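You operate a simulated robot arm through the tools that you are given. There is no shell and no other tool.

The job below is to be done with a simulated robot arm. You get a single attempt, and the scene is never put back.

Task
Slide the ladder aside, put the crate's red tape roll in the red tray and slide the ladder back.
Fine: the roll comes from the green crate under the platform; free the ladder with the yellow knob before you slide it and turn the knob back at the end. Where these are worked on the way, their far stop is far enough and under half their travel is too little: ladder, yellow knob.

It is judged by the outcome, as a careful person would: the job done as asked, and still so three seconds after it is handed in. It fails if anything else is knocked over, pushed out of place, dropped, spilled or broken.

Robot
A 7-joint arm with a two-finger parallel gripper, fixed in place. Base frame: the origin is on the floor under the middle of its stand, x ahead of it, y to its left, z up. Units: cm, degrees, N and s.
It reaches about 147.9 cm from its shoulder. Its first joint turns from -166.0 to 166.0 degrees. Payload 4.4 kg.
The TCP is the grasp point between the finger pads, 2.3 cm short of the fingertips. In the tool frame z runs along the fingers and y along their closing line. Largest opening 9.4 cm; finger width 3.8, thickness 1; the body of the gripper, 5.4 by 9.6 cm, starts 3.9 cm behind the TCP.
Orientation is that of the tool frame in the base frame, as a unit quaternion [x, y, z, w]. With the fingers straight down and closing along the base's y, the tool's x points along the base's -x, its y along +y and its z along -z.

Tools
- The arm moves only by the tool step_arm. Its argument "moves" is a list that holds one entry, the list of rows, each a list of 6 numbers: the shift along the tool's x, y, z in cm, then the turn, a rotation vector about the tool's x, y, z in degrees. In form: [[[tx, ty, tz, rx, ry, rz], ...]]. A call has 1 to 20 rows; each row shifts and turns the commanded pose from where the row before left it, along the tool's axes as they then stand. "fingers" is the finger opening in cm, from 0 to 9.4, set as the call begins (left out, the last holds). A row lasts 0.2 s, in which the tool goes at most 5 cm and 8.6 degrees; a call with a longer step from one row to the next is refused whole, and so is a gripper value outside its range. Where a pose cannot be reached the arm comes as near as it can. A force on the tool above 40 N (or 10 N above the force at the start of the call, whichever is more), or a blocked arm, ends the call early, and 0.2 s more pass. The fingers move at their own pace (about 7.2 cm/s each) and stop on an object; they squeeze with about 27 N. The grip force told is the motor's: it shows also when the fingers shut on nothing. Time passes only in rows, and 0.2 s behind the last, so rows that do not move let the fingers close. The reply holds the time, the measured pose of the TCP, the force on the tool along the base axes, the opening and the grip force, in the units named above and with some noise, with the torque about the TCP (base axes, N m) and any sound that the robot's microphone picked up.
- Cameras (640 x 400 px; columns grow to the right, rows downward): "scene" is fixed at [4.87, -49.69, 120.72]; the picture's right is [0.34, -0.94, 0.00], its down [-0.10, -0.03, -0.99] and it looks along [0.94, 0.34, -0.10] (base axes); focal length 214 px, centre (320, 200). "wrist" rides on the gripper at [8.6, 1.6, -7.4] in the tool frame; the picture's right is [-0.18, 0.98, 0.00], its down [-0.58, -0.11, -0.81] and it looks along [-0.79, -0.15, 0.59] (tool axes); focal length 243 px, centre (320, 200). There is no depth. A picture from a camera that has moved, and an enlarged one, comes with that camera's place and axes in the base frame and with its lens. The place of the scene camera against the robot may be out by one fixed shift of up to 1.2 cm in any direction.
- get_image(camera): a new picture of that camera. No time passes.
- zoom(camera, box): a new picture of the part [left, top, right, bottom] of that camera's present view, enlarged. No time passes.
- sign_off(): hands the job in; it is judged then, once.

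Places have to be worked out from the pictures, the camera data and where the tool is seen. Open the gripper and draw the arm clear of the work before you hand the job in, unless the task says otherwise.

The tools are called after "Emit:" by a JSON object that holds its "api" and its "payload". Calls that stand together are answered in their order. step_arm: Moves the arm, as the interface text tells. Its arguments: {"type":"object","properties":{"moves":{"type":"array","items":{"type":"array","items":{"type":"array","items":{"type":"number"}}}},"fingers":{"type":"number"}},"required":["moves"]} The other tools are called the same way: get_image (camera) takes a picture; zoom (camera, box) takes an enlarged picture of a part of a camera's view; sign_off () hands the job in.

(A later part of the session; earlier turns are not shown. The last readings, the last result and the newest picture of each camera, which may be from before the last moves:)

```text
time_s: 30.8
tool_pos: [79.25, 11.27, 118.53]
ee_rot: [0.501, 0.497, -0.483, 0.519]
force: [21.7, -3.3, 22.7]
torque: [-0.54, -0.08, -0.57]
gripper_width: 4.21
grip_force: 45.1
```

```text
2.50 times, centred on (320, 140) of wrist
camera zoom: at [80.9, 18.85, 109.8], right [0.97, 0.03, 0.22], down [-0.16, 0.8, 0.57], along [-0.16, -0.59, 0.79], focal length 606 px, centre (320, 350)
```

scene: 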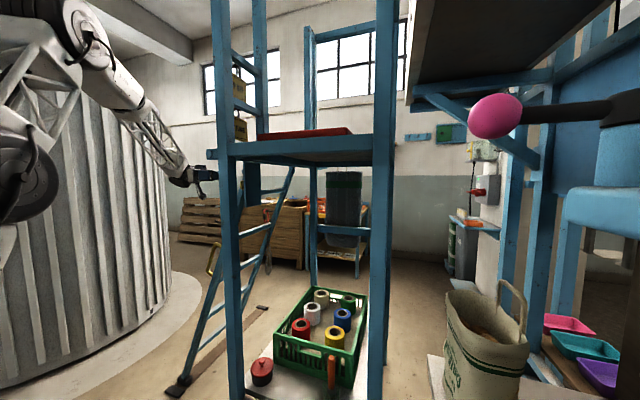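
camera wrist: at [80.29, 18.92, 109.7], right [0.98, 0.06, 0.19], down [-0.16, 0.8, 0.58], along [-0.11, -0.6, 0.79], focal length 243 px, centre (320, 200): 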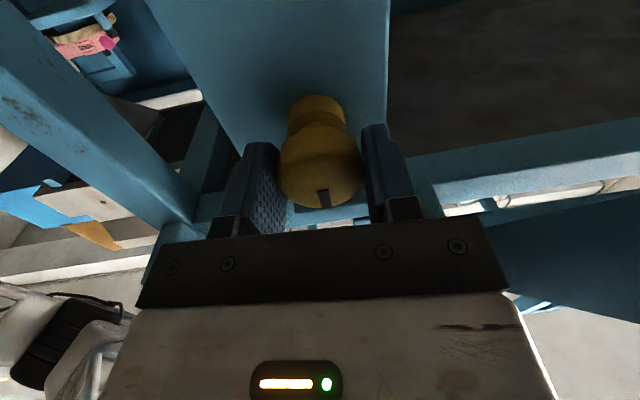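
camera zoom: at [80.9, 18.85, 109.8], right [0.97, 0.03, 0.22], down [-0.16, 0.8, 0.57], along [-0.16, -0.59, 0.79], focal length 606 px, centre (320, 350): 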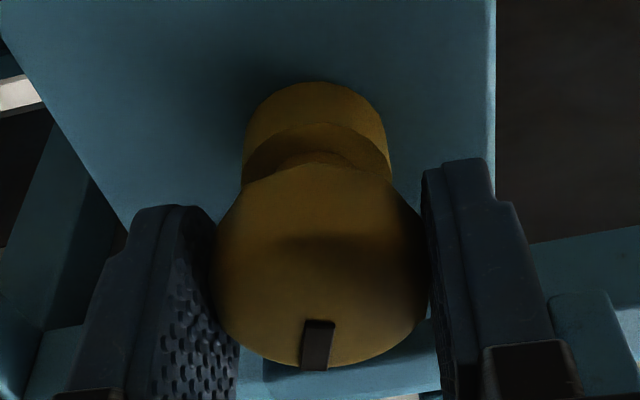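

This time the mark stayed with the fingers over 20° with almost no resisting torque: the knob turns clockwise (top toward -x). I confirm with 8° more, easing the side forces.

Emit:
{"api": "step_arm", "payload": {"moves": [[[-0.08, 0.08, 0, 0, 0, 4], [0, 0, 0, 0, 0, 4], [0, 0, 0, 0, 0, 0]]]}}

Emit:
{"api": "zoom", "payload": {"camera": "wrist", "box": [240, 60, 400, 220]}}

```text
time_s: 31.6
tool_pos: [79.23, 11.16, 118.46]
ee_rot: [0.535, 0.46, -0.446, 0.551]
force: [-8.8, -2.3, 15.0]
torque: [-0.59, -0.01, -0.93]
gripper_width: 4.21
grip_force: 44.5
```

```text
2.50 times, centred on (320, 140) of wrist
camera zoom: at [82.08, 18.88, 110.14], right [0.93, 0.03, 0.35], down [-0.23, 0.8, 0.55], along [-0.27, -0.6, 0.76], focal length 606 px, centre (320, 350)
```

zoom: 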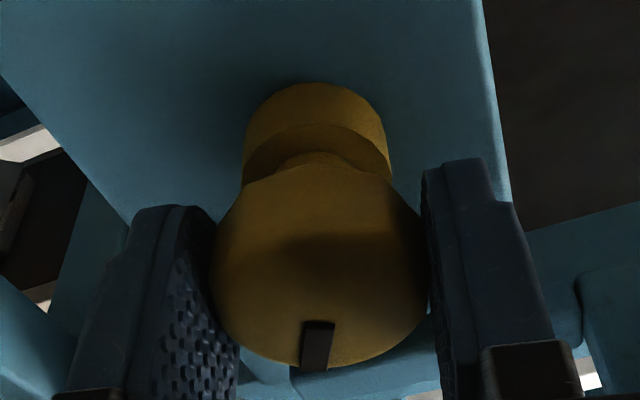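

Confirmed: it turns clockwise freely. The camera side would approach the ladder, so I release, back off in +y, and roll 180° the other way to continue the turn with the camera on the free side.

Emit:
{"api": "step_arm", "payload": {"moves": [[[0, 0, 0, 0, 0, 0], [0, 0, -2, 0, 0, 0], [0, 0, -3, 0, 0, 0], [0, 0, -4, 0, 0, 0]]], "fingers": 6}}

Emit:
{"api": "step_arm", "payload": {"moves": [[[0, 0, 0, 0, 0, -7.5], [0, 0, 0, 0, 0, -7.5], [0, 0, 0, 0, 0, -7.5], [0, 0, 0, 0, 0, -7.5], [0, 0, 0, 0, 0, -7.5], [0, 0, 0, 0, 0, -7.5], [0, 0, 0, 0, 0, -7.5], [0, 0, 0, 0, 0, -7.5], [0, 0, 0, 0, 0, -7.5], [0, 0, 0, 0, 0, -7.5], [0, 0, 0, 0, 0, -7.5], [0, 0, 0, 0, 0, -7.5]]]}}

Emit:
{"api": "step_arm", "payload": {"moves": [[[0, 0, 0, 0, 0, -7.5], [0, 0, 0, 0, 0, -7.5], [0, 0, 0, 0, 0, -7.5], [0, 0, 0, 0, 0, -7.5], [0, 0, 0, 0, 0, -7.5], [0, 0, 0, 0, 0, -7.5], [0, 0, 0, 0, 0, -7.5], [0, 0, 0, 0, 0, -7.5], [0, 0, 0, 0, 0, -7.5], [0, 0, 0, 0, 0, -7.5], [0, 0, 0, 0, 0, -7.5], [0, 0, 0, 0, 0, -7.5]]]}}

Emit:
{"api": "get_image", "payload": {"camera": "wrist"}}

```text
time_s: 32.5
tool_pos: [78.94, 20.23, 118.52]
ee_rot: [0.534, 0.46, -0.447, 0.551]
force: [-1.0, 0.1, 0.2]
torque: [0.02, 0.02, 0.03]
gripper_width: 6.01
grip_force: 0.0
```

```text
time_s: 35.1
tool_pos: [79.1, 20.26, 118.47]
ee_rot: [-0.05, -0.704, 0.705, -0.072]
force: [0.1, 0.3, 0.0]
torque: [0.01, -0.01, -0.03]
gripper_width: 6.02
grip_force: 0.0
```

```text
time_s: 37.8
tool_pos: [78.96, 20.33, 118.43]
ee_rot: [0.461, -0.534, 0.55, 0.448]
force: [0.2, -0.1, -0.4]
torque: [0.0, 0.01, -0.03]
gripper_width: 6.02
grip_force: 0.1
```

```text
taken
camera wrist: at [75.65, 27.78, 126.59], right [-0.94, -0.03, -0.35], down [0.18, 0.81, -0.56], along [0.3, -0.59, -0.75], focal length 243 px, centre (320, 200)
```

wrist: 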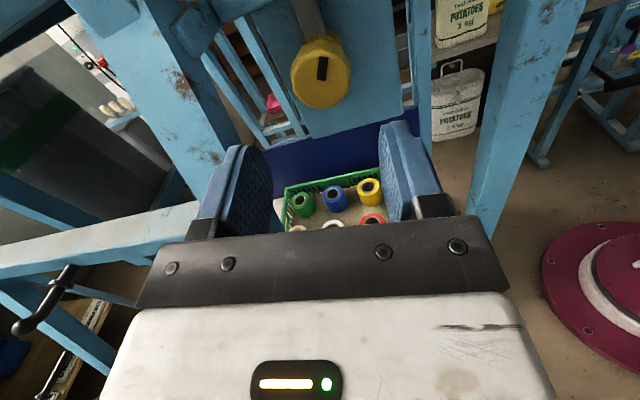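

Emit:
{"api": "zoom", "payload": {"camera": "wrist", "box": [170, 0, 430, 160]}}

```text
2.46 times, centred on (300, 80) of wrist
camera zoom: at [75.65, 27.78, 126.59], right [-0.94, -0.03, -0.35], down [0.18, 0.81, -0.56], along [0.3, -0.59, -0.75], focal length 597 px, centre (369, 495)
```

zoom: 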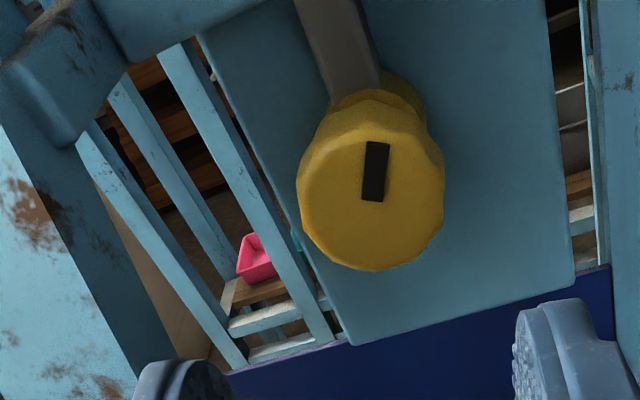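

The knob's mark has moved about 28° clockwise; the hand is lined up (roll with camera on top, leaning to -x). I go in again along -y and grip.

Emit:
{"api": "step_arm", "payload": {"moves": [[[0, 0, 3, 0, 0, 0], [0, 0, 3, 0, 0, 0], [0, 0, 3.0, 0, 0, 0], [0, 0, 0, 0, 0, 0]]]}}

Emit:
{"api": "step_arm", "payload": {"moves": [[[0, 0, 0, 0, 0, 0], [0, 0, 0, 0, 0, 0], [0, 0, 0, 0, 0, 0]]], "fingers": 0}}

Emit:
{"api": "get_image", "payload": {"camera": "wrist"}}

```text
time_s: 38.8
tool_pos: [79.13, 11.36, 118.47]
ee_rot: [0.461, -0.534, 0.55, 0.447]
force: [-0.4, 0.2, -0.3]
torque: [-0.02, 0.03, 0.0]
gripper_width: 6.01
grip_force: 0.1
```

```text
time_s: 39.5
tool_pos: [79.29, 11.41, 118.5]
ee_rot: [0.461, -0.533, 0.551, 0.446]
force: [-5.8, -3.7, -1.0]
torque: [0.1, 0.03, -0.91]
gripper_width: 4.18
grip_force: 45.4
```

```text
taken
camera wrist: at [75.83, 18.9, 126.67], right [-0.93, -0.03, -0.35], down [0.19, 0.81, -0.56], along [0.3, -0.59, -0.75], focal length 243 px, centre (320, 200)
```

wrist: 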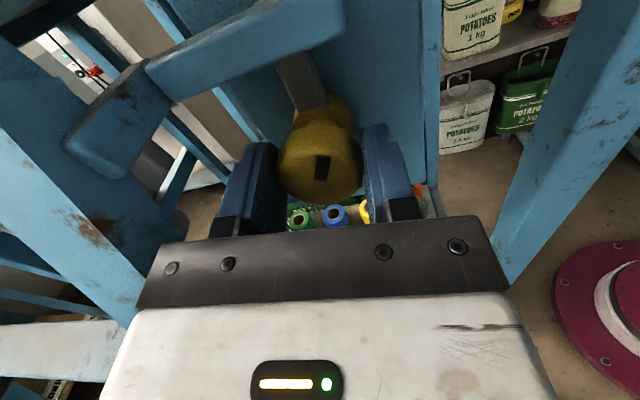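

Gripped with small side force. Now I turn clockwise (+ about tool z) in 5° steps and check.

Emit:
{"api": "step_arm", "payload": {"moves": [[[0, 0, 0, 0, 0, 5], [0, 0, 0, 0, 0, 5], [0, 0, 0, 0, 0, 5], [0, 0, 0, 0, 0, 5], [0, 0, 0, 0, 0, 5], [0, 0, 0, 0, 0, 0]]]}}

Emit:
{"api": "zoom", "payload": {"camera": "wrist", "box": [170, 0, 430, 220]}}

```text
time_s: 40.7
tool_pos: [79.1, 11.52, 118.6]
ee_rot: [0.349, -0.613, 0.626, 0.332]
force: [-10.9, 5.9, -2.2]
torque: [0.45, -0.03, -0.89]
gripper_width: 4.24
grip_force: 44.5
stopped in row 5: the force on the tool passed its limit at 42 N (the readings are from after the stop); the commanded pose is now the measured one
```

```text
1.82 times, centred on (300, 110) of wrist
camera zoom: at [72.93, 18.79, 124.87], right [-0.73, -0.03, -0.68], down [0.38, 0.82, -0.44], along [0.57, -0.58, -0.59], focal length 441 px, centre (356, 364)
```

zoom: 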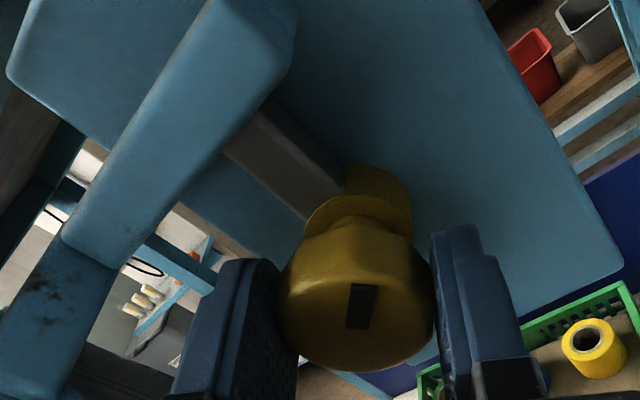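

The knob follows the hand with no resisting torque (25° more). The stop was just side load, so I trim the remaining lean and continue in gentler steps.

Emit:
{"api": "step_arm", "payload": {"moves": [[[0, 0, 0, -0.6, 0.4, 3], [0, 0, 0, -0.6, 0.4, 3], [0, 0, 0, 0, 0, 3], [0, 0, 0, 0, 0, 3], [0, 0, 0, 0, 0, 3], [0, 0, 0, 0, 0, 3], [0, 0, 0, 0, 0, 0]]]}}

```text
time_s: 42.3
tool_pos: [79.17, 11.34, 118.53]
ee_rot: [0.24, -0.663, 0.668, 0.238]
force: [-16.6, 12.3, 2.2]
torque: [-0.14, 0.0, -1.34]
gripper_width: 4.19
grip_force: 45.5
```

Emit:
{"api": "step_arm", "payload": {"moves": [[[0, 0, 0, 0, 0, 3], [0, 0, 0, 0, 0, 3], [0, 0, 0, 0, 0, 3], [0, 0, 0, 0, 0, 3], [0, 0, 0, 0, 0, 3], [0, 0, 0, 0, 0, 0]]]}}

Emit:
{"api": "zoom", "payload": {"camera": "wrist", "box": [170, 0, 430, 220]}}

```text
time_s: 43.7
tool_pos: [79.14, 11.52, 118.5]
ee_rot: [0.152, -0.689, 0.693, 0.148]
force: [-20.7, 14.1, 3.6]
torque: [0.18, -0.01, -0.49]
gripper_width: 4.2
grip_force: 44.5
```

```text
1.82 times, centred on (300, 110) of wrist
camera zoom: at [70.59, 18.88, 120.54], right [-0.24, -0.01, -0.97], down [0.57, 0.81, -0.15], along [0.79, -0.59, -0.19], focal length 441 px, centre (356, 364)
```

zoom: 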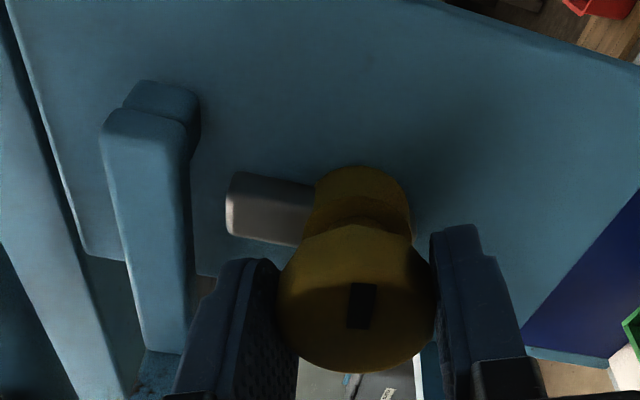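

The grey bolt has visibly retracted out of the ladder's latch arm. I continue turning toward the far stop, watching the torque about y.

Emit:
{"api": "step_arm", "payload": {"moves": [[[0, 0, 0, 0, 0, 3], [0, 0, 0, 0, 0, 3], [0, 0, 0, 0, 0, 3], [0, 0, 0, 0, 0, 3], [0, 0, 0, 0, 0, 0]]]}}

Emit:
{"api": "zoom", "payload": {"camera": "wrist", "box": [170, 0, 430, 220]}}

```text
time_s: 44.9
tool_pos: [79.23, 11.23, 118.58]
ee_rot: [0.079, -0.702, 0.704, 0.076]
force: [7.8, 7.1, -2.2]
torque: [0.52, 0.37, 0.2]
gripper_width: 4.17
grip_force: 45.8
```

```text
1.82 times, centred on (300, 110) of wrist
camera zoom: at [70.42, 18.86, 118.7], right [-0.03, 0.0, -1.0], down [0.59, 0.81, -0.02], along [0.81, -0.59, -0.02], focal length 441 px, centre (356, 364)
```

zoom: 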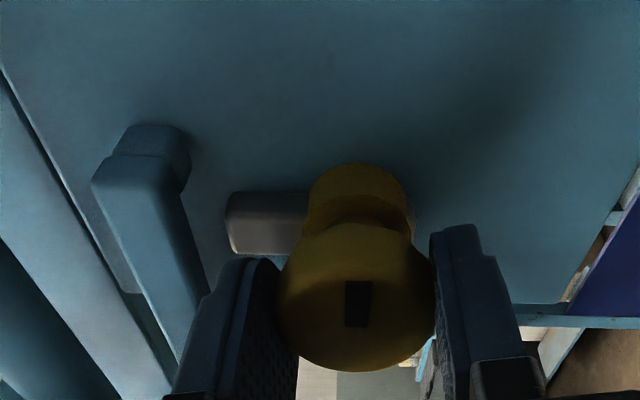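

Resisting torque (0.37 Nm) is appearing, so the far stop is near. A few more degrees to be sure it is seated.

Emit:
{"api": "step_arm", "payload": {"moves": [[[0, 0, 0, 0, 0, 3], [0, 0, 0, 0, 0, 3], [0, 0, 0, 0, 0, 0]]]}}

Emit:
{"api": "zoom", "payload": {"camera": "wrist", "box": [170, 0, 430, 220]}}

```text
time_s: 45.7
tool_pos: [79.27, 11.41, 118.46]
ee_rot: [0.043, -0.705, 0.707, 0.039]
force: [0.5, 1.5, -1.2]
torque: [0.31, 1.15, -0.43]
gripper_width: 4.15
grip_force: 45.1
```

```text
1.82 times, centred on (300, 110) of wrist
camera zoom: at [70.4, 18.84, 117.79], right [0.07, 0.0, -1.0], down [0.59, 0.81, 0.04], along [0.81, -0.59, 0.06], focal length 441 px, centre (356, 364)
```

zoom: 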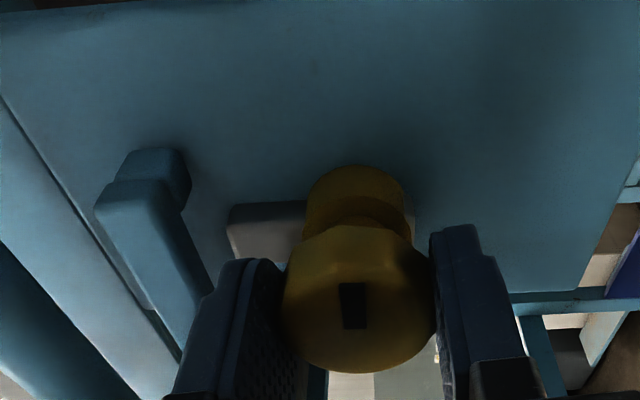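

Torque rose to 1.15 Nm and the mark began to slip: the knob is at its far stop and the bolt is clear of the latch. I open just a little (latch arm is close above) and back out in +y.

Emit:
{"api": "step_arm", "payload": {"moves": [[[0, 0, 0, 0, 0, 0], [0, 0, -1.5, 0, 0, 0], [0, 0, -3, 0, 0, 0], [0, 0, -4, 0, 0, 0], [0, 0, -4, 0, 0, 0]]], "fingers": 5}}

Emit:
{"api": "get_image", "payload": {"camera": "wrist"}}

```text
time_s: 46.9
tool_pos: [79.12, 23.96, 118.43]
ee_rot: [0.042, -0.705, 0.707, 0.039]
force: [0.0, 0.2, 0.6]
torque: [0.03, -0.01, 0.0]
gripper_width: 5.01
grip_force: 0.1
```

```text
taken
camera wrist: at [70.36, 31.49, 117.83], right [0.07, 0.0, -1.0], down [0.59, 0.81, 0.04], along [0.81, -0.59, 0.06], focal length 243 px, centre (320, 200)
```

wrist: 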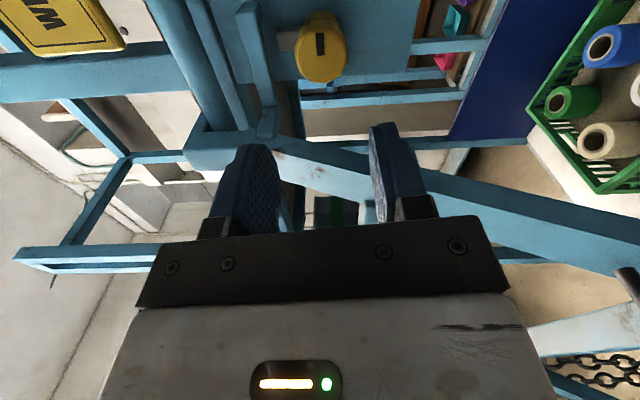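

The knob's mark now points to -x (turned ~90°) and the bolt is out. The ladder's yellow handle bar runs parallel to the near stile, centre about (87, 39, 80), 4 cm off its outer face; I back off and reorient so the fingers point diagonally (+x, -y, slightly down), closing across the bar.

Emit:
{"api": "step_arm", "payload": {"moves": [[[1.77, 2.2, -3.33, 0, 0, 0], [1.77, 2.2, -3.33, 0, 0, 0], [1.77, 2.2, -3.33, 0, 0, 0], [0, 0, 0, -3.7, -1.22, 6.65], [0, 0, 0, -3.7, -1.22, 6.65], [0, 0, 0, -3.7, -1.22, 6.65], [0, 0, 0, -3.7, -1.22, 6.65], [0, 0, 0, -3.7, -1.22, 6.65], [0, 0, 0, -3.7, -1.22, 6.65], [0, 0, 0, -3.7, -1.22, 6.65], [0, 0, 0, -3.7, -1.22, 6.65], [0, 0, 0, -3.7, -1.22, 6.65], [0, 0, 0, -3.7, -1.22, 6.65], [0, 0, 0, -3.7, -1.22, 6.65], [0, 0, 0, -3.7, -1.22, 6.65], [0, 0, 0, -3.7, -1.22, 6.65], [0, 0, 0, -3.7, -1.22, 6.65], [0, 0, 0, -3.7, -1.22, 6.65]]], "fingers": 6}}

Emit:
{"api": "get_image", "payload": {"camera": "wrist"}}

Emit:
{"api": "get_image", "payload": {"camera": "scene"}}

```text
time_s: 50.7
tool_pos: [71.49, 32.56, 110.37]
ee_rot: [0.413, 0.698, -0.112, 0.573]
force: [1.0, -0.1, 0.0]
torque: [-0.01, 0.0, 0.04]
gripper_width: 6.0
grip_force: 0.1
out of reach, approached as far as the arm can: row 3
```

```text
taken
camera wrist: at [67.38, 42.06, 105.44], right [0.69, 0.54, 0.48], down [-0.65, 0.18, 0.74], along [0.32, -0.82, 0.47], focal length 243 px, centre (320, 200)
```

wrist: 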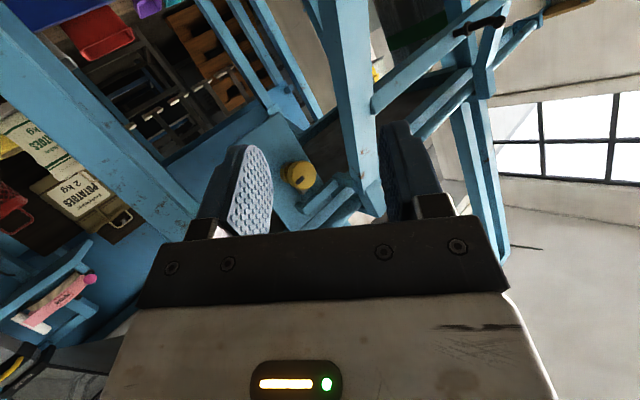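

```text
taken
```

scene: 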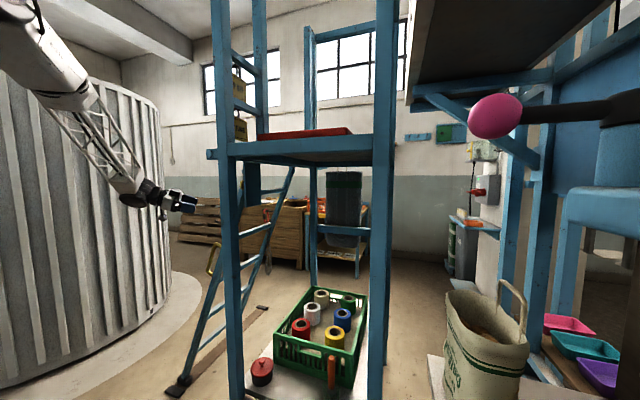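

Orientation is as planned (tool z ≈ (0.71, -0.63, -0.32)). Triangulating the handle from two earlier views gives bar centre (87.3, 39.3, 79.5); I move to a pre-grasp point 12 cm behind it.

Emit:
{"api": "step_arm", "payload": {"moves": [[[3.83, 0.7, 0.59, 0, 0, 0], [3.83, 0.7, 0.59, 0, 0, 0], [3.83, 0.7, 0.59, 0, 0, 0], [3.83, 0.7, 0.59, 0, 0, 0], [3.83, 0.7, 0.59, 0, 0, 0], [3.83, 0.7, 0.59, 0, 0, 0], [3.83, 0.7, 0.59, 0, 0, 0], [3.83, 0.7, 0.59, 0, 0, 0], [0, 0, 0, 0, 0, 0]]]}}

Emit:
{"api": "get_image", "payload": {"camera": "wrist"}}

Emit:
{"api": "zoom", "payload": {"camera": "scene", "box": [130, 200, 290, 320]}}

```text
time_s: 52.7
tool_pos: [78.76, 46.62, 83.27]
ee_rot: [0.412, 0.699, -0.114, 0.574]
force: [-0.3, -0.4, -0.1]
torque: [0.0, 0.0, 0.05]
gripper_width: 6.0
grip_force: 0.1
```

```text
taken
camera wrist: at [74.57, 56.33, 78.3], right [0.7, 0.54, 0.47], down [-0.65, 0.18, 0.74], along [0.32, -0.82, 0.47], focal length 243 px, centre (320, 200)
```

wrist: 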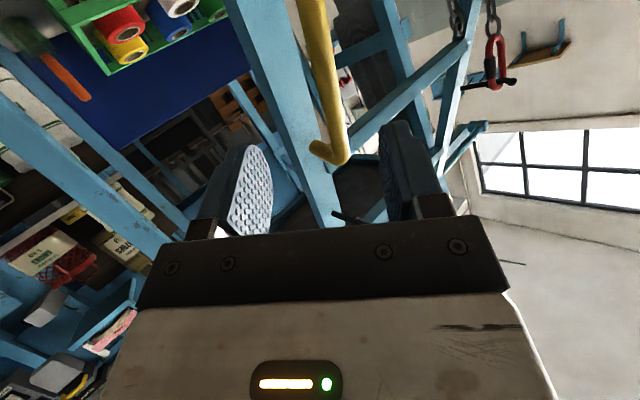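

```text
3.33 times, centred on (210, 260) of scene
camera zoom: at [4.87, -49.69, 120.72], right [0.34, -0.94, 0.0], down [-0.1, -0.03, -0.99], along [0.94, 0.34, -0.1], focal length 715 px, centre (687, 0)
```

zoom: 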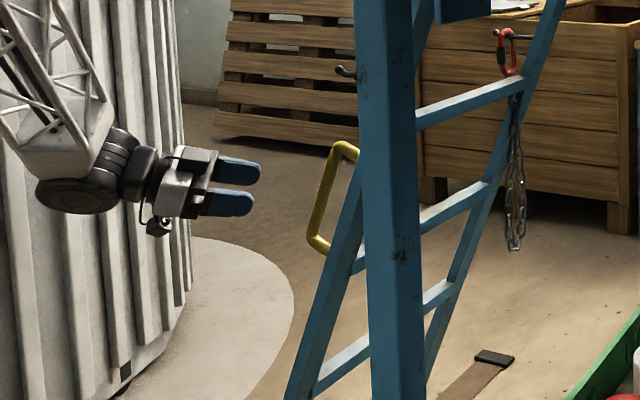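

The handle bar lies right on the tool axis between the fingers. I advance 11.8 cm along the fingers and check before closing.

Emit:
{"api": "step_arm", "payload": {"moves": [[[0, 0, 3, 0, 0, 0], [0, 0, 3, 0, 0, 0], [0, 0, 3, 0, 0, 0], [0, 0, 2.5, 0, 0, 0], [0, 0, 0, 0, 0, 0]]]}}

Emit:
{"api": "get_image", "payload": {"camera": "wrist"}}

Emit:
{"api": "zoom", "payload": {"camera": "scene", "box": [130, 200, 290, 320]}}

```text
time_s: 53.9
tool_pos: [86.96, 39.29, 79.53]
ee_rot: [0.413, 0.699, -0.113, 0.573]
force: [-0.8, 0.6, 0.1]
torque: [-0.01, 0.03, 0.01]
gripper_width: 6.0
grip_force: 0.0
```

```text
taken
camera wrist: at [82.76, 48.96, 74.64], right [0.7, 0.54, 0.47], down [-0.65, 0.18, 0.74], along [0.32, -0.82, 0.47], focal length 243 px, centre (320, 200)
```

wrist: 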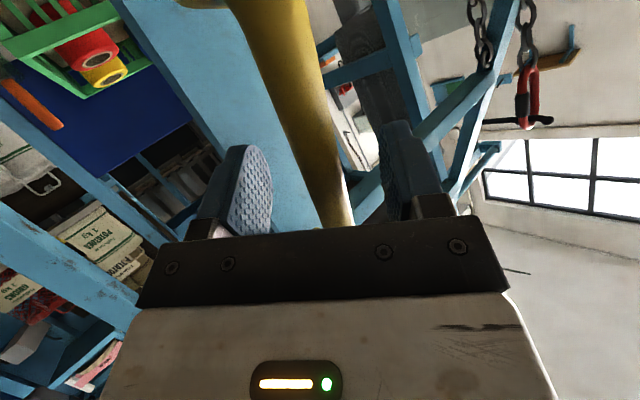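

```text
3.33 times, centred on (210, 260) of scene
camera zoom: at [4.87, -49.69, 120.72], right [0.34, -0.94, 0.0], down [-0.1, -0.03, -0.99], along [0.94, 0.34, -0.1], focal length 715 px, centre (687, 0)
```

zoom: 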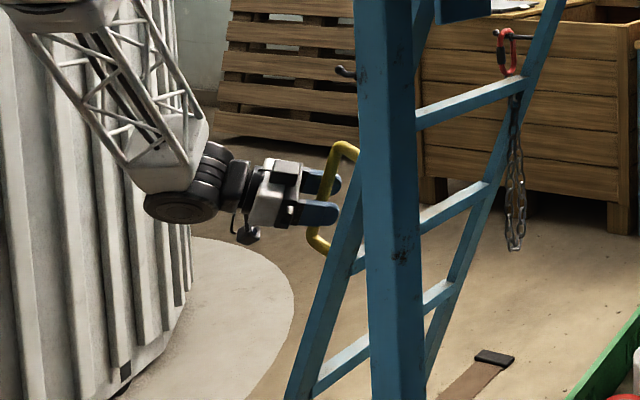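

The bar is between the fingers. I close on it.

Emit:
{"api": "step_arm", "payload": {"moves": [[[0, 0, 0, 0, 0, 0], [0, 0, 0, 0, 0, 0], [0, 0, 0, 0, 0, 0], [0, 0, 0, 0, 0, 0]]], "fingers": 0}}

Emit:
{"api": "get_image", "payload": {"camera": "wrist"}}

```text
time_s: 54.5
tool_pos: [87.14, 39.47, 79.77]
ee_rot: [0.412, 0.699, -0.111, 0.574]
force: [12.0, 2.8, -2.5]
torque: [-1.19, 1.07, 0.41]
gripper_width: 1.92
grip_force: 45.3
stopped in row 3: the force on the tool passed its limit at 42 N (the readings are from after the stop); the commanded pose is now the measured one
```

```text
taken
camera wrist: at [82.89, 49.16, 74.87], right [0.69, 0.54, 0.48], down [-0.65, 0.18, 0.74], along [0.32, -0.82, 0.47], focal length 243 px, centre (320, 200)
```

wrist: 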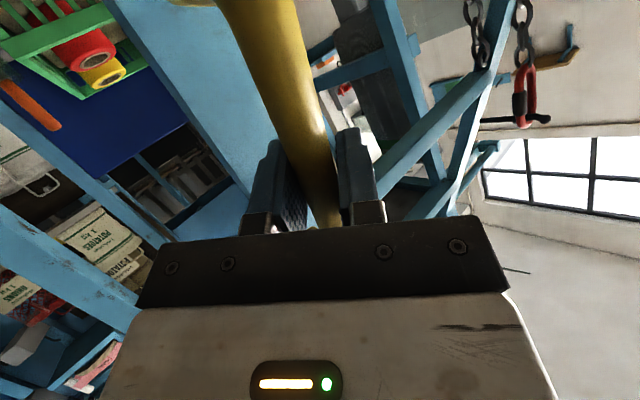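

Gripped (1.92 cm bar). I start sliding the ladder gently along +x and watch the force.

Emit:
{"api": "step_arm", "payload": {"moves": [[[0, 0.35, 0.35, 0, 0, 0], [0, 0.7, 0.71, 0, 0, 0], [0, 0.7, 0.71, 0, 0, 0], [0, 0.7, 0.71, 0, 0, 0]]]}}

```text
time_s: 55.5
tool_pos: [90.61, 39.53, 79.81]
ee_rot: [0.412, 0.699, -0.111, 0.574]
force: [-1.7, 12.3, -5.0]
torque: [-1.56, 0.71, 0.4]
gripper_width: 1.92
grip_force: 44.6
```

The ladder slides with almost no resistance. I continue along +x.

Emit:
{"api": "step_arm", "payload": {"moves": [[[0, 0.9, 0.9, 0, 0, 0], [0, 1.06, 1.06, 0, 0, 0], [0, 1.06, 1.06, 0, 0, 0], [0, 1.06, 1.06, 0, 0, 0], [0, 1.06, 1.06, 0, 0, 0], [0, 1.06, 1.06, 0, 0, 0], [0, 1.06, 1.06, 0, 0, 0], [0, 0.5, 0.5, 0, 0, 0]]]}}

Emit:
{"api": "get_image", "payload": {"camera": "scene"}}

```text
time_s: 57.4
tool_pos: [101.52, 39.54, 79.78]
ee_rot: [0.411, 0.699, -0.111, 0.574]
force: [-0.9, -2.7, -6.0]
torque: [-1.01, 1.3, 0.54]
gripper_width: 1.93
grip_force: 45.1
```

```text
taken
```

scene: 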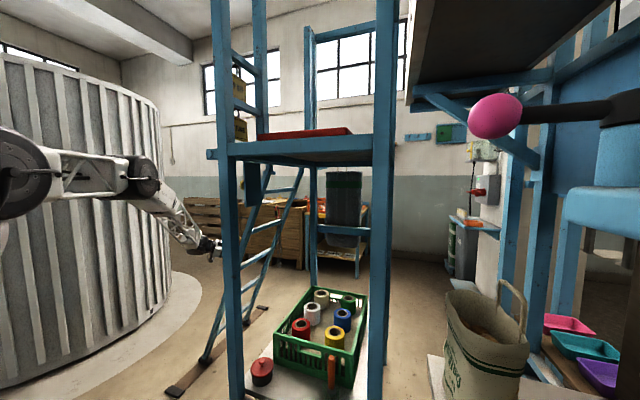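

Ladder has moved ~14 cm smoothly. I keep sliding, slowly rotating the hand about the bar toward +x to keep within reach.

Emit:
{"api": "step_arm", "payload": {"moves": [[[0, 1.06, 1.06, -2.5, 0, 0], [0, 1.01, 1.11, -2.5, 0, 0], [0, 0.96, 1.15, -2.5, 0, 0], [0, 0.91, 1.19, -2.5, 0, 0], [0, 0.86, 1.23, -2.5, 0, 0], [0, 0.81, 1.27, -2.5, 0, 0], [0, 0.75, 1.3, -2.5, 0, 0]]]}}

```text
time_s: 59.0
tool_pos: [111.97, 39.5, 79.85]
ee_rot: [0.321, 0.707, -0.004, 0.63]
force: [-5.2, -6.2, -3.7]
torque: [-0.96, 1.58, 0.48]
gripper_width: 1.98
grip_force: 44.6
```

Emit:
{"api": "step_arm", "payload": {"moves": [[[0, 0.69, 1.33, -1.5, 0, 0], [0, 0.66, 1.35, -1.5, 0, 0], [0, 0.62, 1.37, -1.5, 0, 0], [0, 0.58, 1.38, -1.5, 0, 0], [0, 0.54, 1.4, -1.5, 0, 0], [0, 0.5, 1.41, -1.5, 0, 0], [0, 0.31, 0.95, -1, 0, 0]]]}}

Emit:
{"api": "get_image", "payload": {"camera": "scene"}}

Emit:
{"api": "get_image", "payload": {"camera": "wrist"}}

```text
time_s: 60.2
tool_pos: [119.8, 39.4, 79.51]
ee_rot: [0.274, 0.707, 0.042, 0.651]
force: [-0.5, -5.8, -1.2]
torque: [-2.25, -0.72, -0.07]
gripper_width: 1.98
grip_force: 44.9
stopped in row 6: the force on the tool passed its limit at 113 N (the readings are from after the stop); the commanded pose is now the measured one
```

```text
taken
```

scene: 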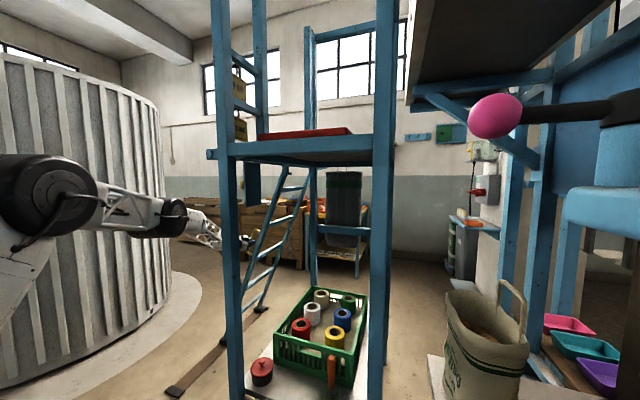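

```text
taken
camera wrist: at [113.27, 46.89, 73.5], right [0.33, 0.75, 0.58], down [-0.79, -0.11, 0.6], along [0.51, -0.65, 0.56], focal length 243 px, centre (320, 200)
```

wrist: 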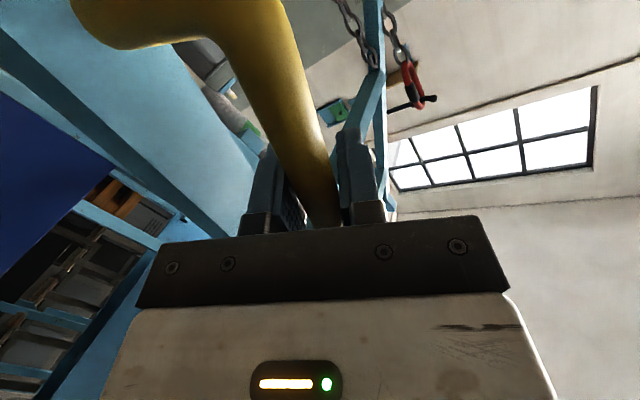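

Stopped hard at x≈119.8, i.e. ~32.7 cm of travel; the ladder foot appears to be at the floor rail's end stop. I zoom to verify before releasing.

Emit:
{"api": "zoom", "payload": {"camera": "scene", "box": [160, 180, 320, 400]}}

Emit:
{"api": "step_arm", "payload": {"moves": [[[0, 0, 0, 0, 0, 0]]]}}

```text
1.82 times, centred on (240, 290) of scene
camera zoom: at [4.87, -49.69, 120.72], right [0.34, -0.94, 0.0], down [-0.1, -0.03, -0.99], along [0.94, 0.34, -0.1], focal length 390 px, centre (466, 36)
```

zoom: 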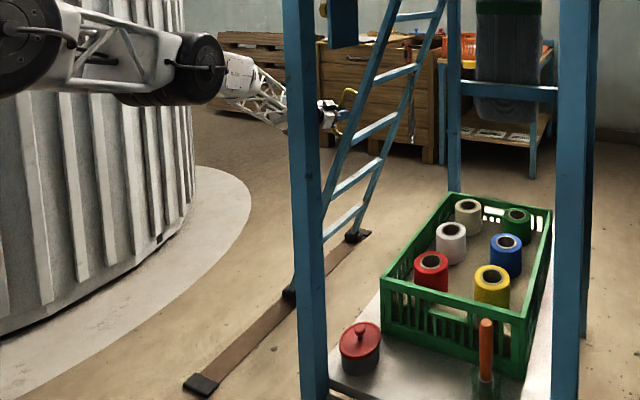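

```text
time_s: 60.6
tool_pos: [119.79, 39.39, 79.44]
ee_rot: [0.277, 0.707, 0.042, 0.65]
force: [-1.2, -8.5, 0.1]
torque: [-1.9, 0.04, 0.13]
gripper_width: 1.95
grip_force: 45.0
```

The far foot sits against the rail's end stop. I open and back away along the fingers.

Emit:
{"api": "step_arm", "payload": {"moves": [[[0, 0, 0, 0, 0, 0], [0, 0, 0, 0, 0, 0], [0, 0, -2.5, 0, 0, 0], [0, 0, -3.5, 0, 0, 0], [0, 0, -4, 0, 0, 0], [0, 0, -4, 0, 0, 0]]], "fingers": 6}}

Emit:
{"api": "get_image", "payload": {"camera": "wrist"}}

Emit:
{"api": "zoom", "payload": {"camera": "scene", "box": [160, 180, 320, 400]}}

```text
time_s: 62.0
tool_pos: [106.44, 43.65, 81.59]
ee_rot: [0.277, 0.707, 0.043, 0.65]
force: [-0.5, 0.2, -0.2]
torque: [-0.01, -0.07, 0.02]
gripper_width: 5.99
grip_force: 0.0
```

```text
taken
camera wrist: at [100.08, 51.13, 75.66], right [0.33, 0.75, 0.58], down [-0.79, -0.11, 0.6], along [0.51, -0.66, 0.56], focal length 243 px, centre (320, 200)
```

wrist: 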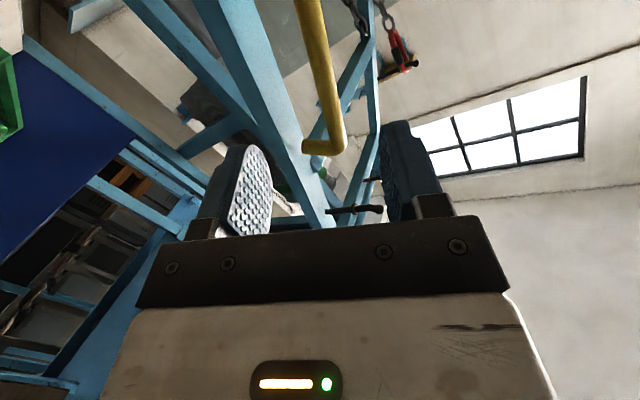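

```text
1.82 times, centred on (240, 290) of scene
camera zoom: at [4.87, -49.69, 120.72], right [0.34, -0.94, 0.0], down [-0.1, -0.03, -0.99], along [0.94, 0.34, -0.1], focal length 390 px, centre (466, 36)
```

zoom: 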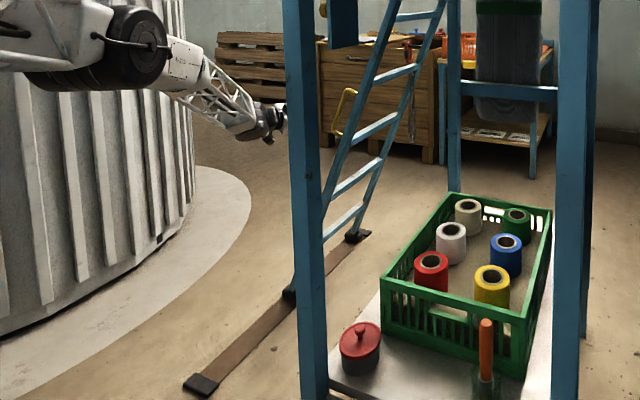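

The ladder stays put at its far end. Now for the roll: I retreat in -x into free space and turn the hand to point straight down.

Emit:
{"api": "step_arm", "payload": {"moves": [[[0, -1.28, -4.32, 0, 0, 0], [0, -1.28, -4.32, 0, 0, 0], [0, -1.28, -4.32, 0, 0, 0], [0, -1.28, -4.32, 0, 0, 0], [0, -1.28, -4.32, 0, 0, 0], [0, -1.28, -4.32, 0, 0, 0], [0, -1.28, -4.32, 0, 0, 0], [0, -1.28, -4.32, 0, 0, 0], [0, -1.28, -4.32, 0, 0, 0], [0, -1.28, -4.32, 0, 0, 0], [0, -1.28, -4.32, 0, 0, 0], [0, -1.28, -4.32, 0, 0, 0]]]}}

Emit:
{"api": "step_arm", "payload": {"moves": [[[0, 0, 0, 0.46, 6.9, -2.93], [0, 0, 0, 0.46, 6.9, -2.93], [0, 0, 0, 0.46, 6.9, -2.93], [0, 0, 0, 0.46, 6.9, -2.93], [0, 0, 0, 0.46, 6.9, -2.93], [0, 0, 0, 0.46, 6.9, -2.93], [0, 0, 0, 0.46, 6.9, -2.93], [0, 0, 0, 0.46, 6.9, -2.93], [0, 0, 0, 0.46, 6.9, -2.93], [0, 0, 0, 0.46, 6.9, -2.93], [0, 0, 0, 0.46, 6.9, -2.93], [0, 0, 0, 0.46, 6.9, -2.93]]]}}

Emit:
{"api": "get_image", "payload": {"camera": "wrist"}}

Emit:
{"api": "get_image", "payload": {"camera": "scene"}}

```text
time_s: 64.7
tool_pos: [52.49, 46.07, 82.94]
ee_rot: [0.277, 0.706, 0.041, 0.65]
force: [0.0, 0.0, -0.9]
torque: [0.02, 0.0, 0.0]
gripper_width: 6.02
grip_force: 0.1
```

```text
time_s: 67.2
tool_pos: [52.69, 46.0, 83.04]
ee_rot: [0.001, 1.0, 0.0, -0.002]
force: [0.3, -0.2, 0.8]
torque: [-0.02, -0.04, 0.0]
gripper_width: 5.98
grip_force: 0.0
```

```text
taken
camera wrist: at [43.94, 47.78, 90.47], right [0.18, 0.98, 0.0], down [0.58, -0.11, 0.8], along [0.79, -0.15, -0.59], focal length 243 px, centre (320, 200)
```

wrist: 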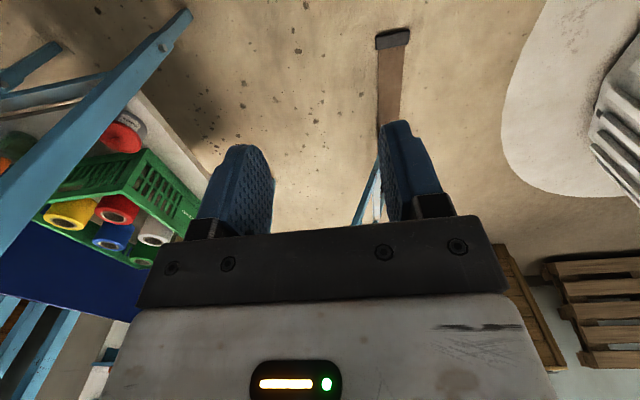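

```text
taken
```

scene: 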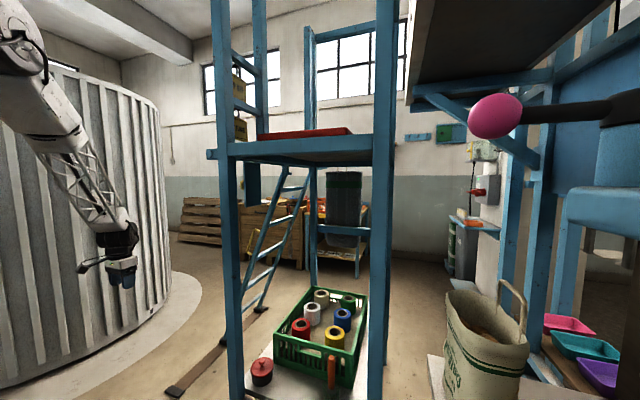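

Hand now points straight down at (52.7, 46, 83). I raise it and swing across in front of the posts to look into the crate from the front opening.

Emit:
{"api": "step_arm", "payload": {"moves": [[[1.2, 0, -4.4, 0, 0, 0], [1.2, 0, -4.4, 0, 0, 0], [1.2, 0, -4.4, 0, 0, 0], [1.2, 0, -4.4, 0, 0, 0], [0, -4.4, 0, 0, 0, 0], [0, -4.4, 0, 0, 0, 0], [0, -4.4, 0, 0, 0, 0], [0, -4.4, 0, 0, 0, 0], [0, -4.4, 0, 0, 0, 0], [0, -4.4, 0, 0, 0, 0], [0, -4.4, 0, 0, 0, 0], [0, -4.4, 0, 0, 0, 0], [0, -4.4, 0, 0, 0, 0], [0, -4.4, 0, 0, 0, 0], [0, -4.4, 0, 0, 0, 0], [0, -4.4, 0, 0, 0, 0], [0, -4.4, 0, 0, 0, 0]]]}}

Emit:
{"api": "get_image", "payload": {"camera": "wrist"}}

Emit:
{"api": "get_image", "payload": {"camera": "scene"}}

```text
time_s: 70.8
tool_pos: [47.71, -11.15, 100.73]
ee_rot: [0.0, 1.0, 0.0, -0.001]
force: [0.2, 1.0, -0.1]
torque: [0.0, 0.02, -0.01]
gripper_width: 6.0
grip_force: 0.0
```

```text
taken
camera wrist: at [39.12, -9.44, 108.09], right [0.18, 0.98, 0.0], down [0.58, -0.11, 0.81], along [0.79, -0.15, -0.59], focal length 243 px, centre (320, 200)
```

wrist: 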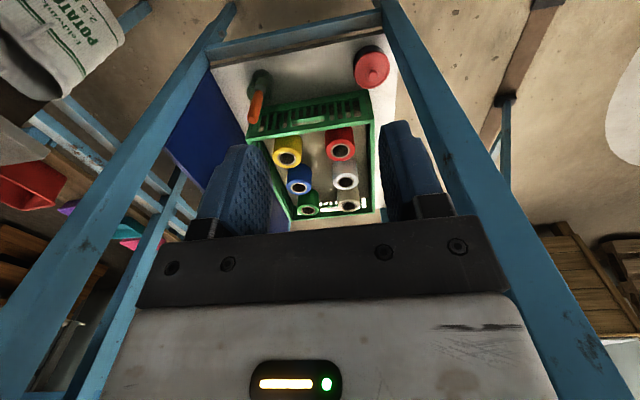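

```text
taken
```

scene: 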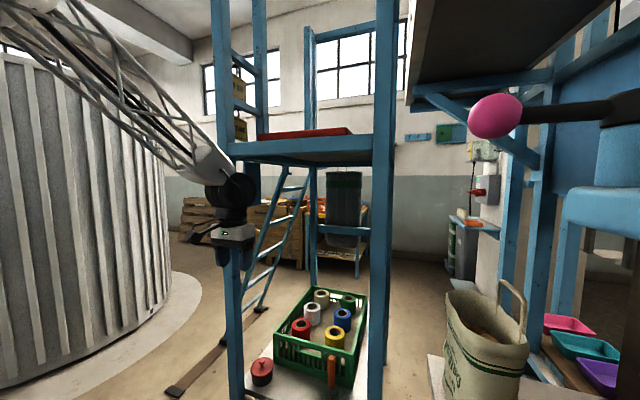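

From here the crate's contents are clearly visible. I zoom in to measure the red roll, its neighbours and the crate walls.

Emit:
{"api": "zoom", "payload": {"camera": "wrist", "box": [230, 40, 410, 225]}}

Emit:
{"api": "zoom", "payload": {"camera": "scene", "box": [240, 270, 390, 400]}}

```text
2.16 times, centred on (320, 132) of wrist
camera zoom: at [39.12, -9.44, 108.09], right [0.18, 0.98, 0.0], down [0.58, -0.11, 0.81], along [0.79, -0.15, -0.59], focal length 525 px, centre (320, 346)
```

zoom: 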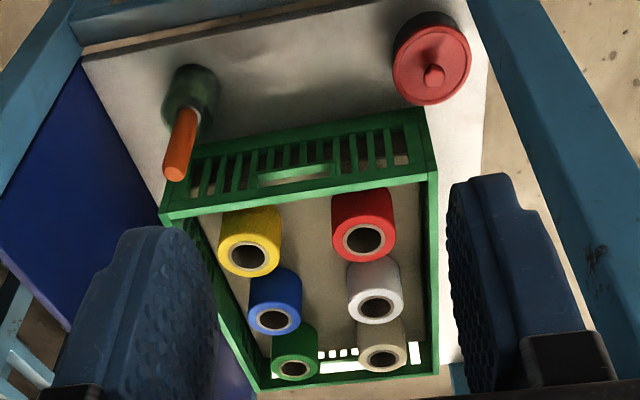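

```text
3.08 times, centred on (315, 335) of scene
camera zoom: at [4.87, -49.69, 120.72], right [0.34, -0.94, 0.0], down [-0.1, -0.03, -0.99], along [0.94, 0.34, -0.1], focal length 660 px, centre (335, -215)
```

zoom: 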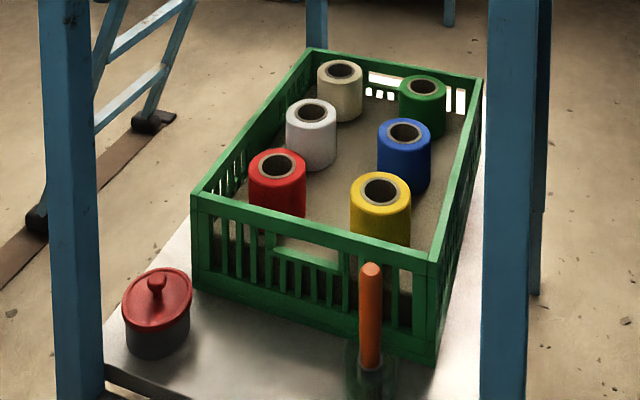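

Measured: red roll centre ≈(83.3, -12.1), Ø≈7.8 cm, top z≈59.5; crate spans x 76–119, y -36…-3.5, rim z≈59; there are ≥2.7 cm gaps around the roll. The front beam would block the elbow from the front, so I'll come in from the left side the ladder just cleared; first I swing back left.

Emit:
{"api": "step_arm", "payload": {"moves": [[[0, 4.4, 0, 0, 0, 0], [0, 4.4, 0, 0, 0, 0], [0, 4.4, 0, 0, 0, 0], [0, 4.4, 0, 0, 0, 0], [0, 4.4, 0, 0, 0, 0], [0, 4.4, 0, 0, 0, 0], [0, 4.4, 0, 0, 0, 0], [0, 4.4, 0, 0, 0, 0], [0, 4.4, 0, 0, 0, 0], [0, 4.4, 0, 0, 0, 0], [0, 4.4, 0, 0, 0, 0], [0, 4.4, 0, 0, 0, 0], [0, 3, 0, 0, 0, 0]]], "fingers": 9.4}}

Emit:
{"api": "step_arm", "payload": {"moves": [[[0, 0, 0.5, 0, 0, -7.5], [0, 0, 0.5, 0, 0, -7.5], [0, 0, 0.5, 0, 0, -7.5], [0, 0, 0.5, 0, 0, -7.5], [0, 0, 0.5, 0, 0, -7.5], [0, 0, 0.5, 0, 0, -7.5], [0, 0, 0.5, 0, 0, -7.5], [0, 0, 0.5, 0, 0, -7.5], [0, 0, 0.5, 0, 0, -7.5], [0, 0, 0.5, 0, 0, -7.5], [0, 0, 0.5, 0, 0, -7.5], [0, 0, 0.5, 0, 0, -7.5]]]}}

Emit:
{"api": "step_arm", "payload": {"moves": [[[0, -4, 0, 0, 0, 0], [0, -4, 0, 0, 0, 0], [0, -4, 0, 0, 0, 0], [0, -4, 0, 0, 0, 0], [0, -4, 0, 0, 0, 0], [0, -4, 0, 0, 0, 0], [0, -4, 0, 0, 0, 0], [0, -4, 0, 0, 0, 0], [0, -4, 0, 0, 0, 0]]]}}

Emit:
{"api": "get_image", "payload": {"camera": "wrist"}}

Emit:
{"api": "get_image", "payload": {"camera": "scene"}}

```text
time_s: 73.7
tool_pos: [47.81, 44.62, 100.64]
ee_rot: [0.0, 1.0, 0.001, 0.0]
force: [-0.3, 0.4, -0.4]
torque: [0.0, 0.0, -0.02]
gripper_width: 9.4
grip_force: 0.1
```

```text
time_s: 76.2
tool_pos: [47.77, 44.72, 94.54]
ee_rot: [0.708, -0.706, -0.001, 0.0]
force: [-0.1, 0.6, -0.1]
torque: [-0.03, 0.0, 0.01]
gripper_width: 9.4
grip_force: 0.1
```

```text
time_s: 78.2
tool_pos: [83.82, 44.63, 94.62]
ee_rot: [-0.707, 0.707, 0.0, 0.0]
force: [0.0, 0.2, 0.2]
torque: [-0.02, 0.03, 0.0]
gripper_width: 9.37
grip_force: 0.2
```

```text
taken
camera wrist: at [82.3, 36.12, 102.05], right [-0.98, 0.18, 0.0], down [0.11, 0.58, 0.81], along [0.15, 0.79, -0.59], focal length 243 px, centre (320, 200)
```

wrist: 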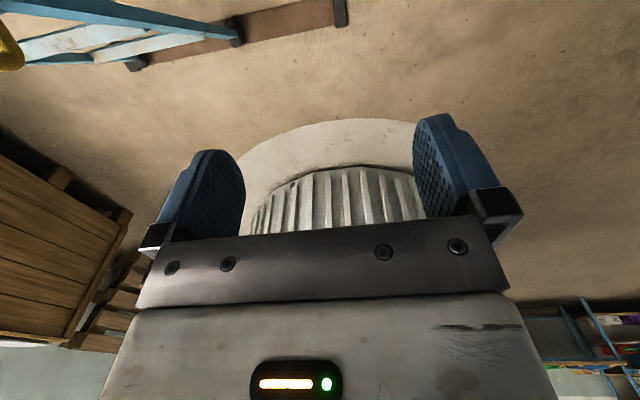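

```text
taken
```

scene: 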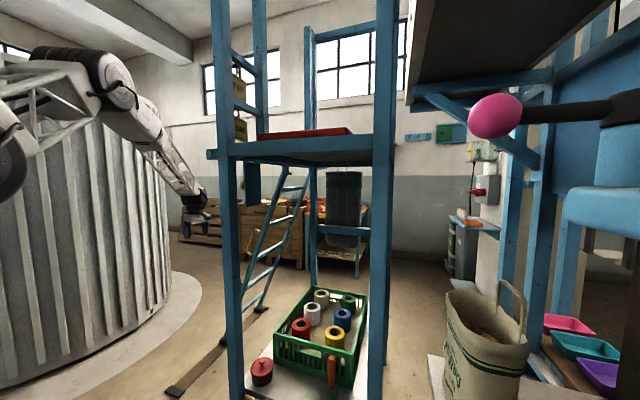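

The hand is at (83.8, 44.6, 94.6). Before entering under the platform I want to know where the elbow and forearm run, so I zoom on the arm in the scene view.

Emit:
{"api": "zoom", "payload": {"camera": "scene", "box": [0, 20, 230, 240]}}

```text
1.82 times, centred on (115, 130) of scene
camera zoom: at [4.87, -49.69, 120.72], right [0.34, -0.94, 0.0], down [-0.1, -0.03, -0.99], along [0.94, 0.34, -0.1], focal length 390 px, centre (693, 327)
```

zoom: 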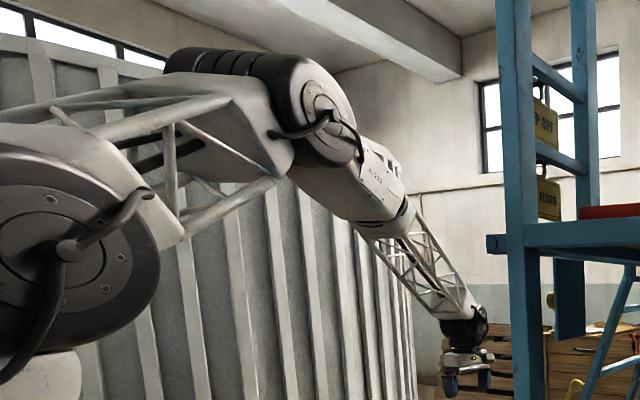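

The arm's links all lie in one vertical plane (shoulder ~z 96, then two short links and a long forearm), so the forearm can pass under the front beam (z≥127) from the front. I go back out, return to zero yaw and cross to y≈-12 in front of the opening.

Emit:
{"api": "step_arm", "payload": {"moves": [[[0, 4, 0, 0, 0, 0], [0, 4, 0, 0, 0, 0], [0, 4, 0, 0, 0, 0], [0, 4, 0, 0, 0, 0], [0, 4, 0, 0, 0, 0], [0, 4, 0, 0, 0, 0], [0, 4, 0, 0, 0, 0], [0, 4, 0, 0, 0, 0], [0, 4, 0, 0, 0, 0]]]}}

Emit:
{"api": "step_arm", "payload": {"moves": [[[0, 0, 0, 0, 0, 7.5], [0, 0, 0, 0, 0, 7.5], [0, 0, 0, 0, 0, 7.5], [0, 0, 0, 0, 0, 7.5], [0, 0, 0, 0, 0, 7.5], [0, 0, 0, 0, 0, 7.5], [0, 0, 0, 0, 0, 7.5], [0, 0, 0, 0, 0, 7.5], [0, 0, 0, 0, 0, 7.5], [0, 0, 0, 0, 0, 7.5], [0, 0, 0, 0, 0, 7.5], [0, 0, 0, 0, 0, 7.5]]]}}

Emit:
{"api": "step_arm", "payload": {"moves": [[[0, -4.4, 0, 0, 0, 0], [0, -4.4, 0, 0, 0, 0], [0, -4.4, 0, 0, 0, 0], [0, -4.4, 0, 0, 0, 0], [0, -4.4, 0, 0, 0, 0], [0, -4.4, 0, 0, 0, 0], [0, -4.4, 0, 0, 0, 0], [0, -4.4, 0, 0, 0, 0], [0, -4.4, 0, 0, 0, 0], [0, -4.4, 0, 0, 0, 0], [0, -4.4, 0, 0, 0, 0], [0, -4.4, 0, 0, 0, 0], [0, -3.9, 0, 0, 0, 0], [0, 0, 4, 0, 0, 0], [0, 0, 4, 0, 0, 0], [0, 0, 4, 0, 0, 0], [0, 0, 4, 0, 0, 0], [0, 0, 3.5, 0, 0, 0]]]}}

Emit:
{"api": "get_image", "payload": {"camera": "wrist"}}

Emit:
{"api": "get_image", "payload": {"camera": "scene"}}

```text
time_s: 80.2
tool_pos: [47.91, 44.59, 94.59]
ee_rot: [0.707, -0.707, -0.001, 0.0]
force: [-1.1, 0.6, -1.2]
torque: [-0.02, -0.03, 0.02]
gripper_width: 9.4
grip_force: 0.0
```

```text
time_s: 82.8
tool_pos: [47.72, 44.68, 94.66]
ee_rot: [0.001, 1.0, 0.0, -0.001]
force: [0.0, -0.6, 0.0]
torque: [0.01, 0.03, 0.02]
gripper_width: 9.41
grip_force: 0.0
```

```text
time_s: 86.7
tool_pos: [47.63, -11.91, 75.09]
ee_rot: [0.0, 1.0, 0.0, -0.001]
force: [0.4, -0.1, 0.0]
torque: [0.02, 0.01, 0.0]
gripper_width: 9.42
grip_force: 0.0
```

```text
taken
camera wrist: at [39.04, -10.26, 82.5], right [0.18, 0.98, 0.0], down [0.58, -0.11, 0.81], along [0.79, -0.15, -0.59], focal length 243 px, centre (320, 200)
```

wrist: 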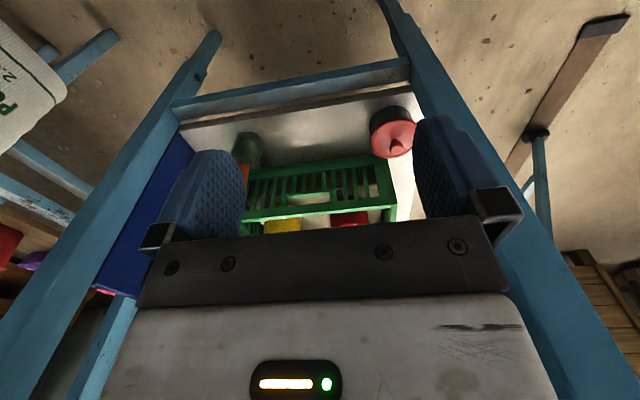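

```text
taken
```

scene: 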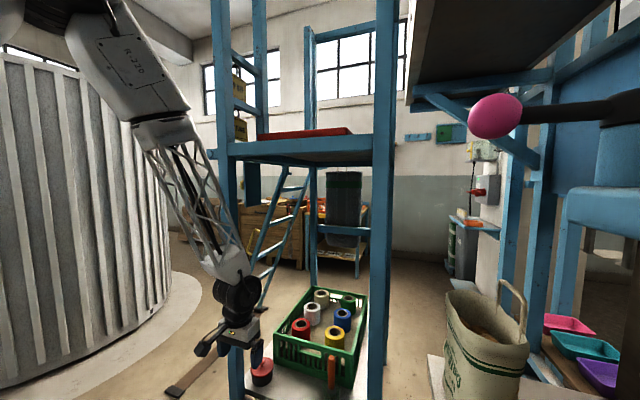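

The forearm is steep right now, so I lower the hand to z≈66 first (still above rim 59) to keep the forearm below the beam, then advance in +x in stages, watching the scene view.

Emit:
{"api": "step_arm", "payload": {"moves": [[[0, 0, 4.5, 0, 0, 0], [0, 0, 4.5, 0, 0, 0], [-3, 0, 0, 0, 0, 0], [-4, 0, 0, 0, 0, 0], [-4, 0, 0, 0, 0, 0], [-4, 0, 0, 0, 0, 0]]]}}

Emit:
{"api": "get_image", "payload": {"camera": "scene"}}

Emit:
{"api": "get_image", "payload": {"camera": "wrist"}}

```text
time_s: 88.0
tool_pos: [62.76, -12.07, 66.01]
ee_rot: [0.001, 1.0, -0.001, -0.001]
force: [0.0, 0.8, -0.3]
torque: [-0.03, -0.05, 0.0]
gripper_width: 9.4
grip_force: 0.1
```

```text
taken
```

scene: 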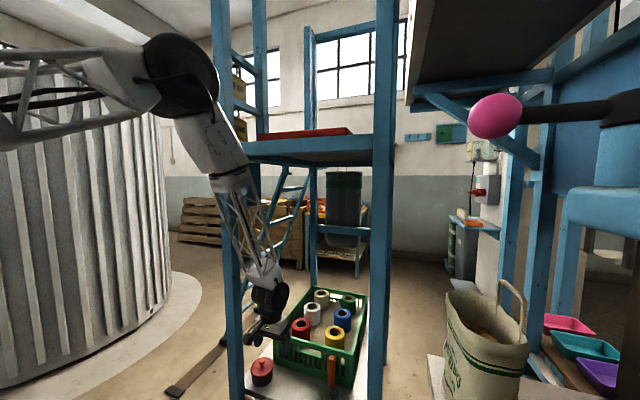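

```text
taken
camera wrist: at [54.04, -10.33, 73.5], right [0.18, 0.98, 0.0], down [0.58, -0.11, 0.81], along [0.79, -0.15, -0.59], focal length 243 px, centre (320, 200)
```

wrist: 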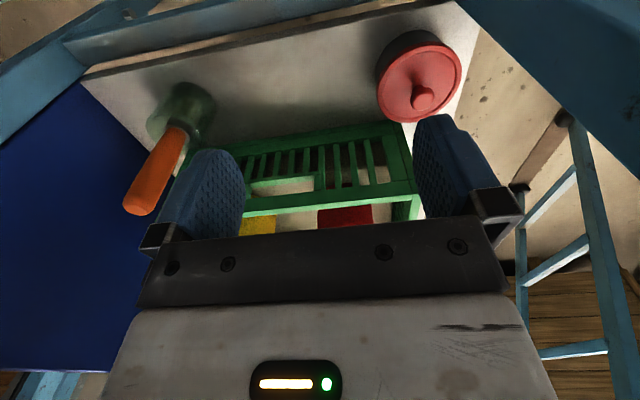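

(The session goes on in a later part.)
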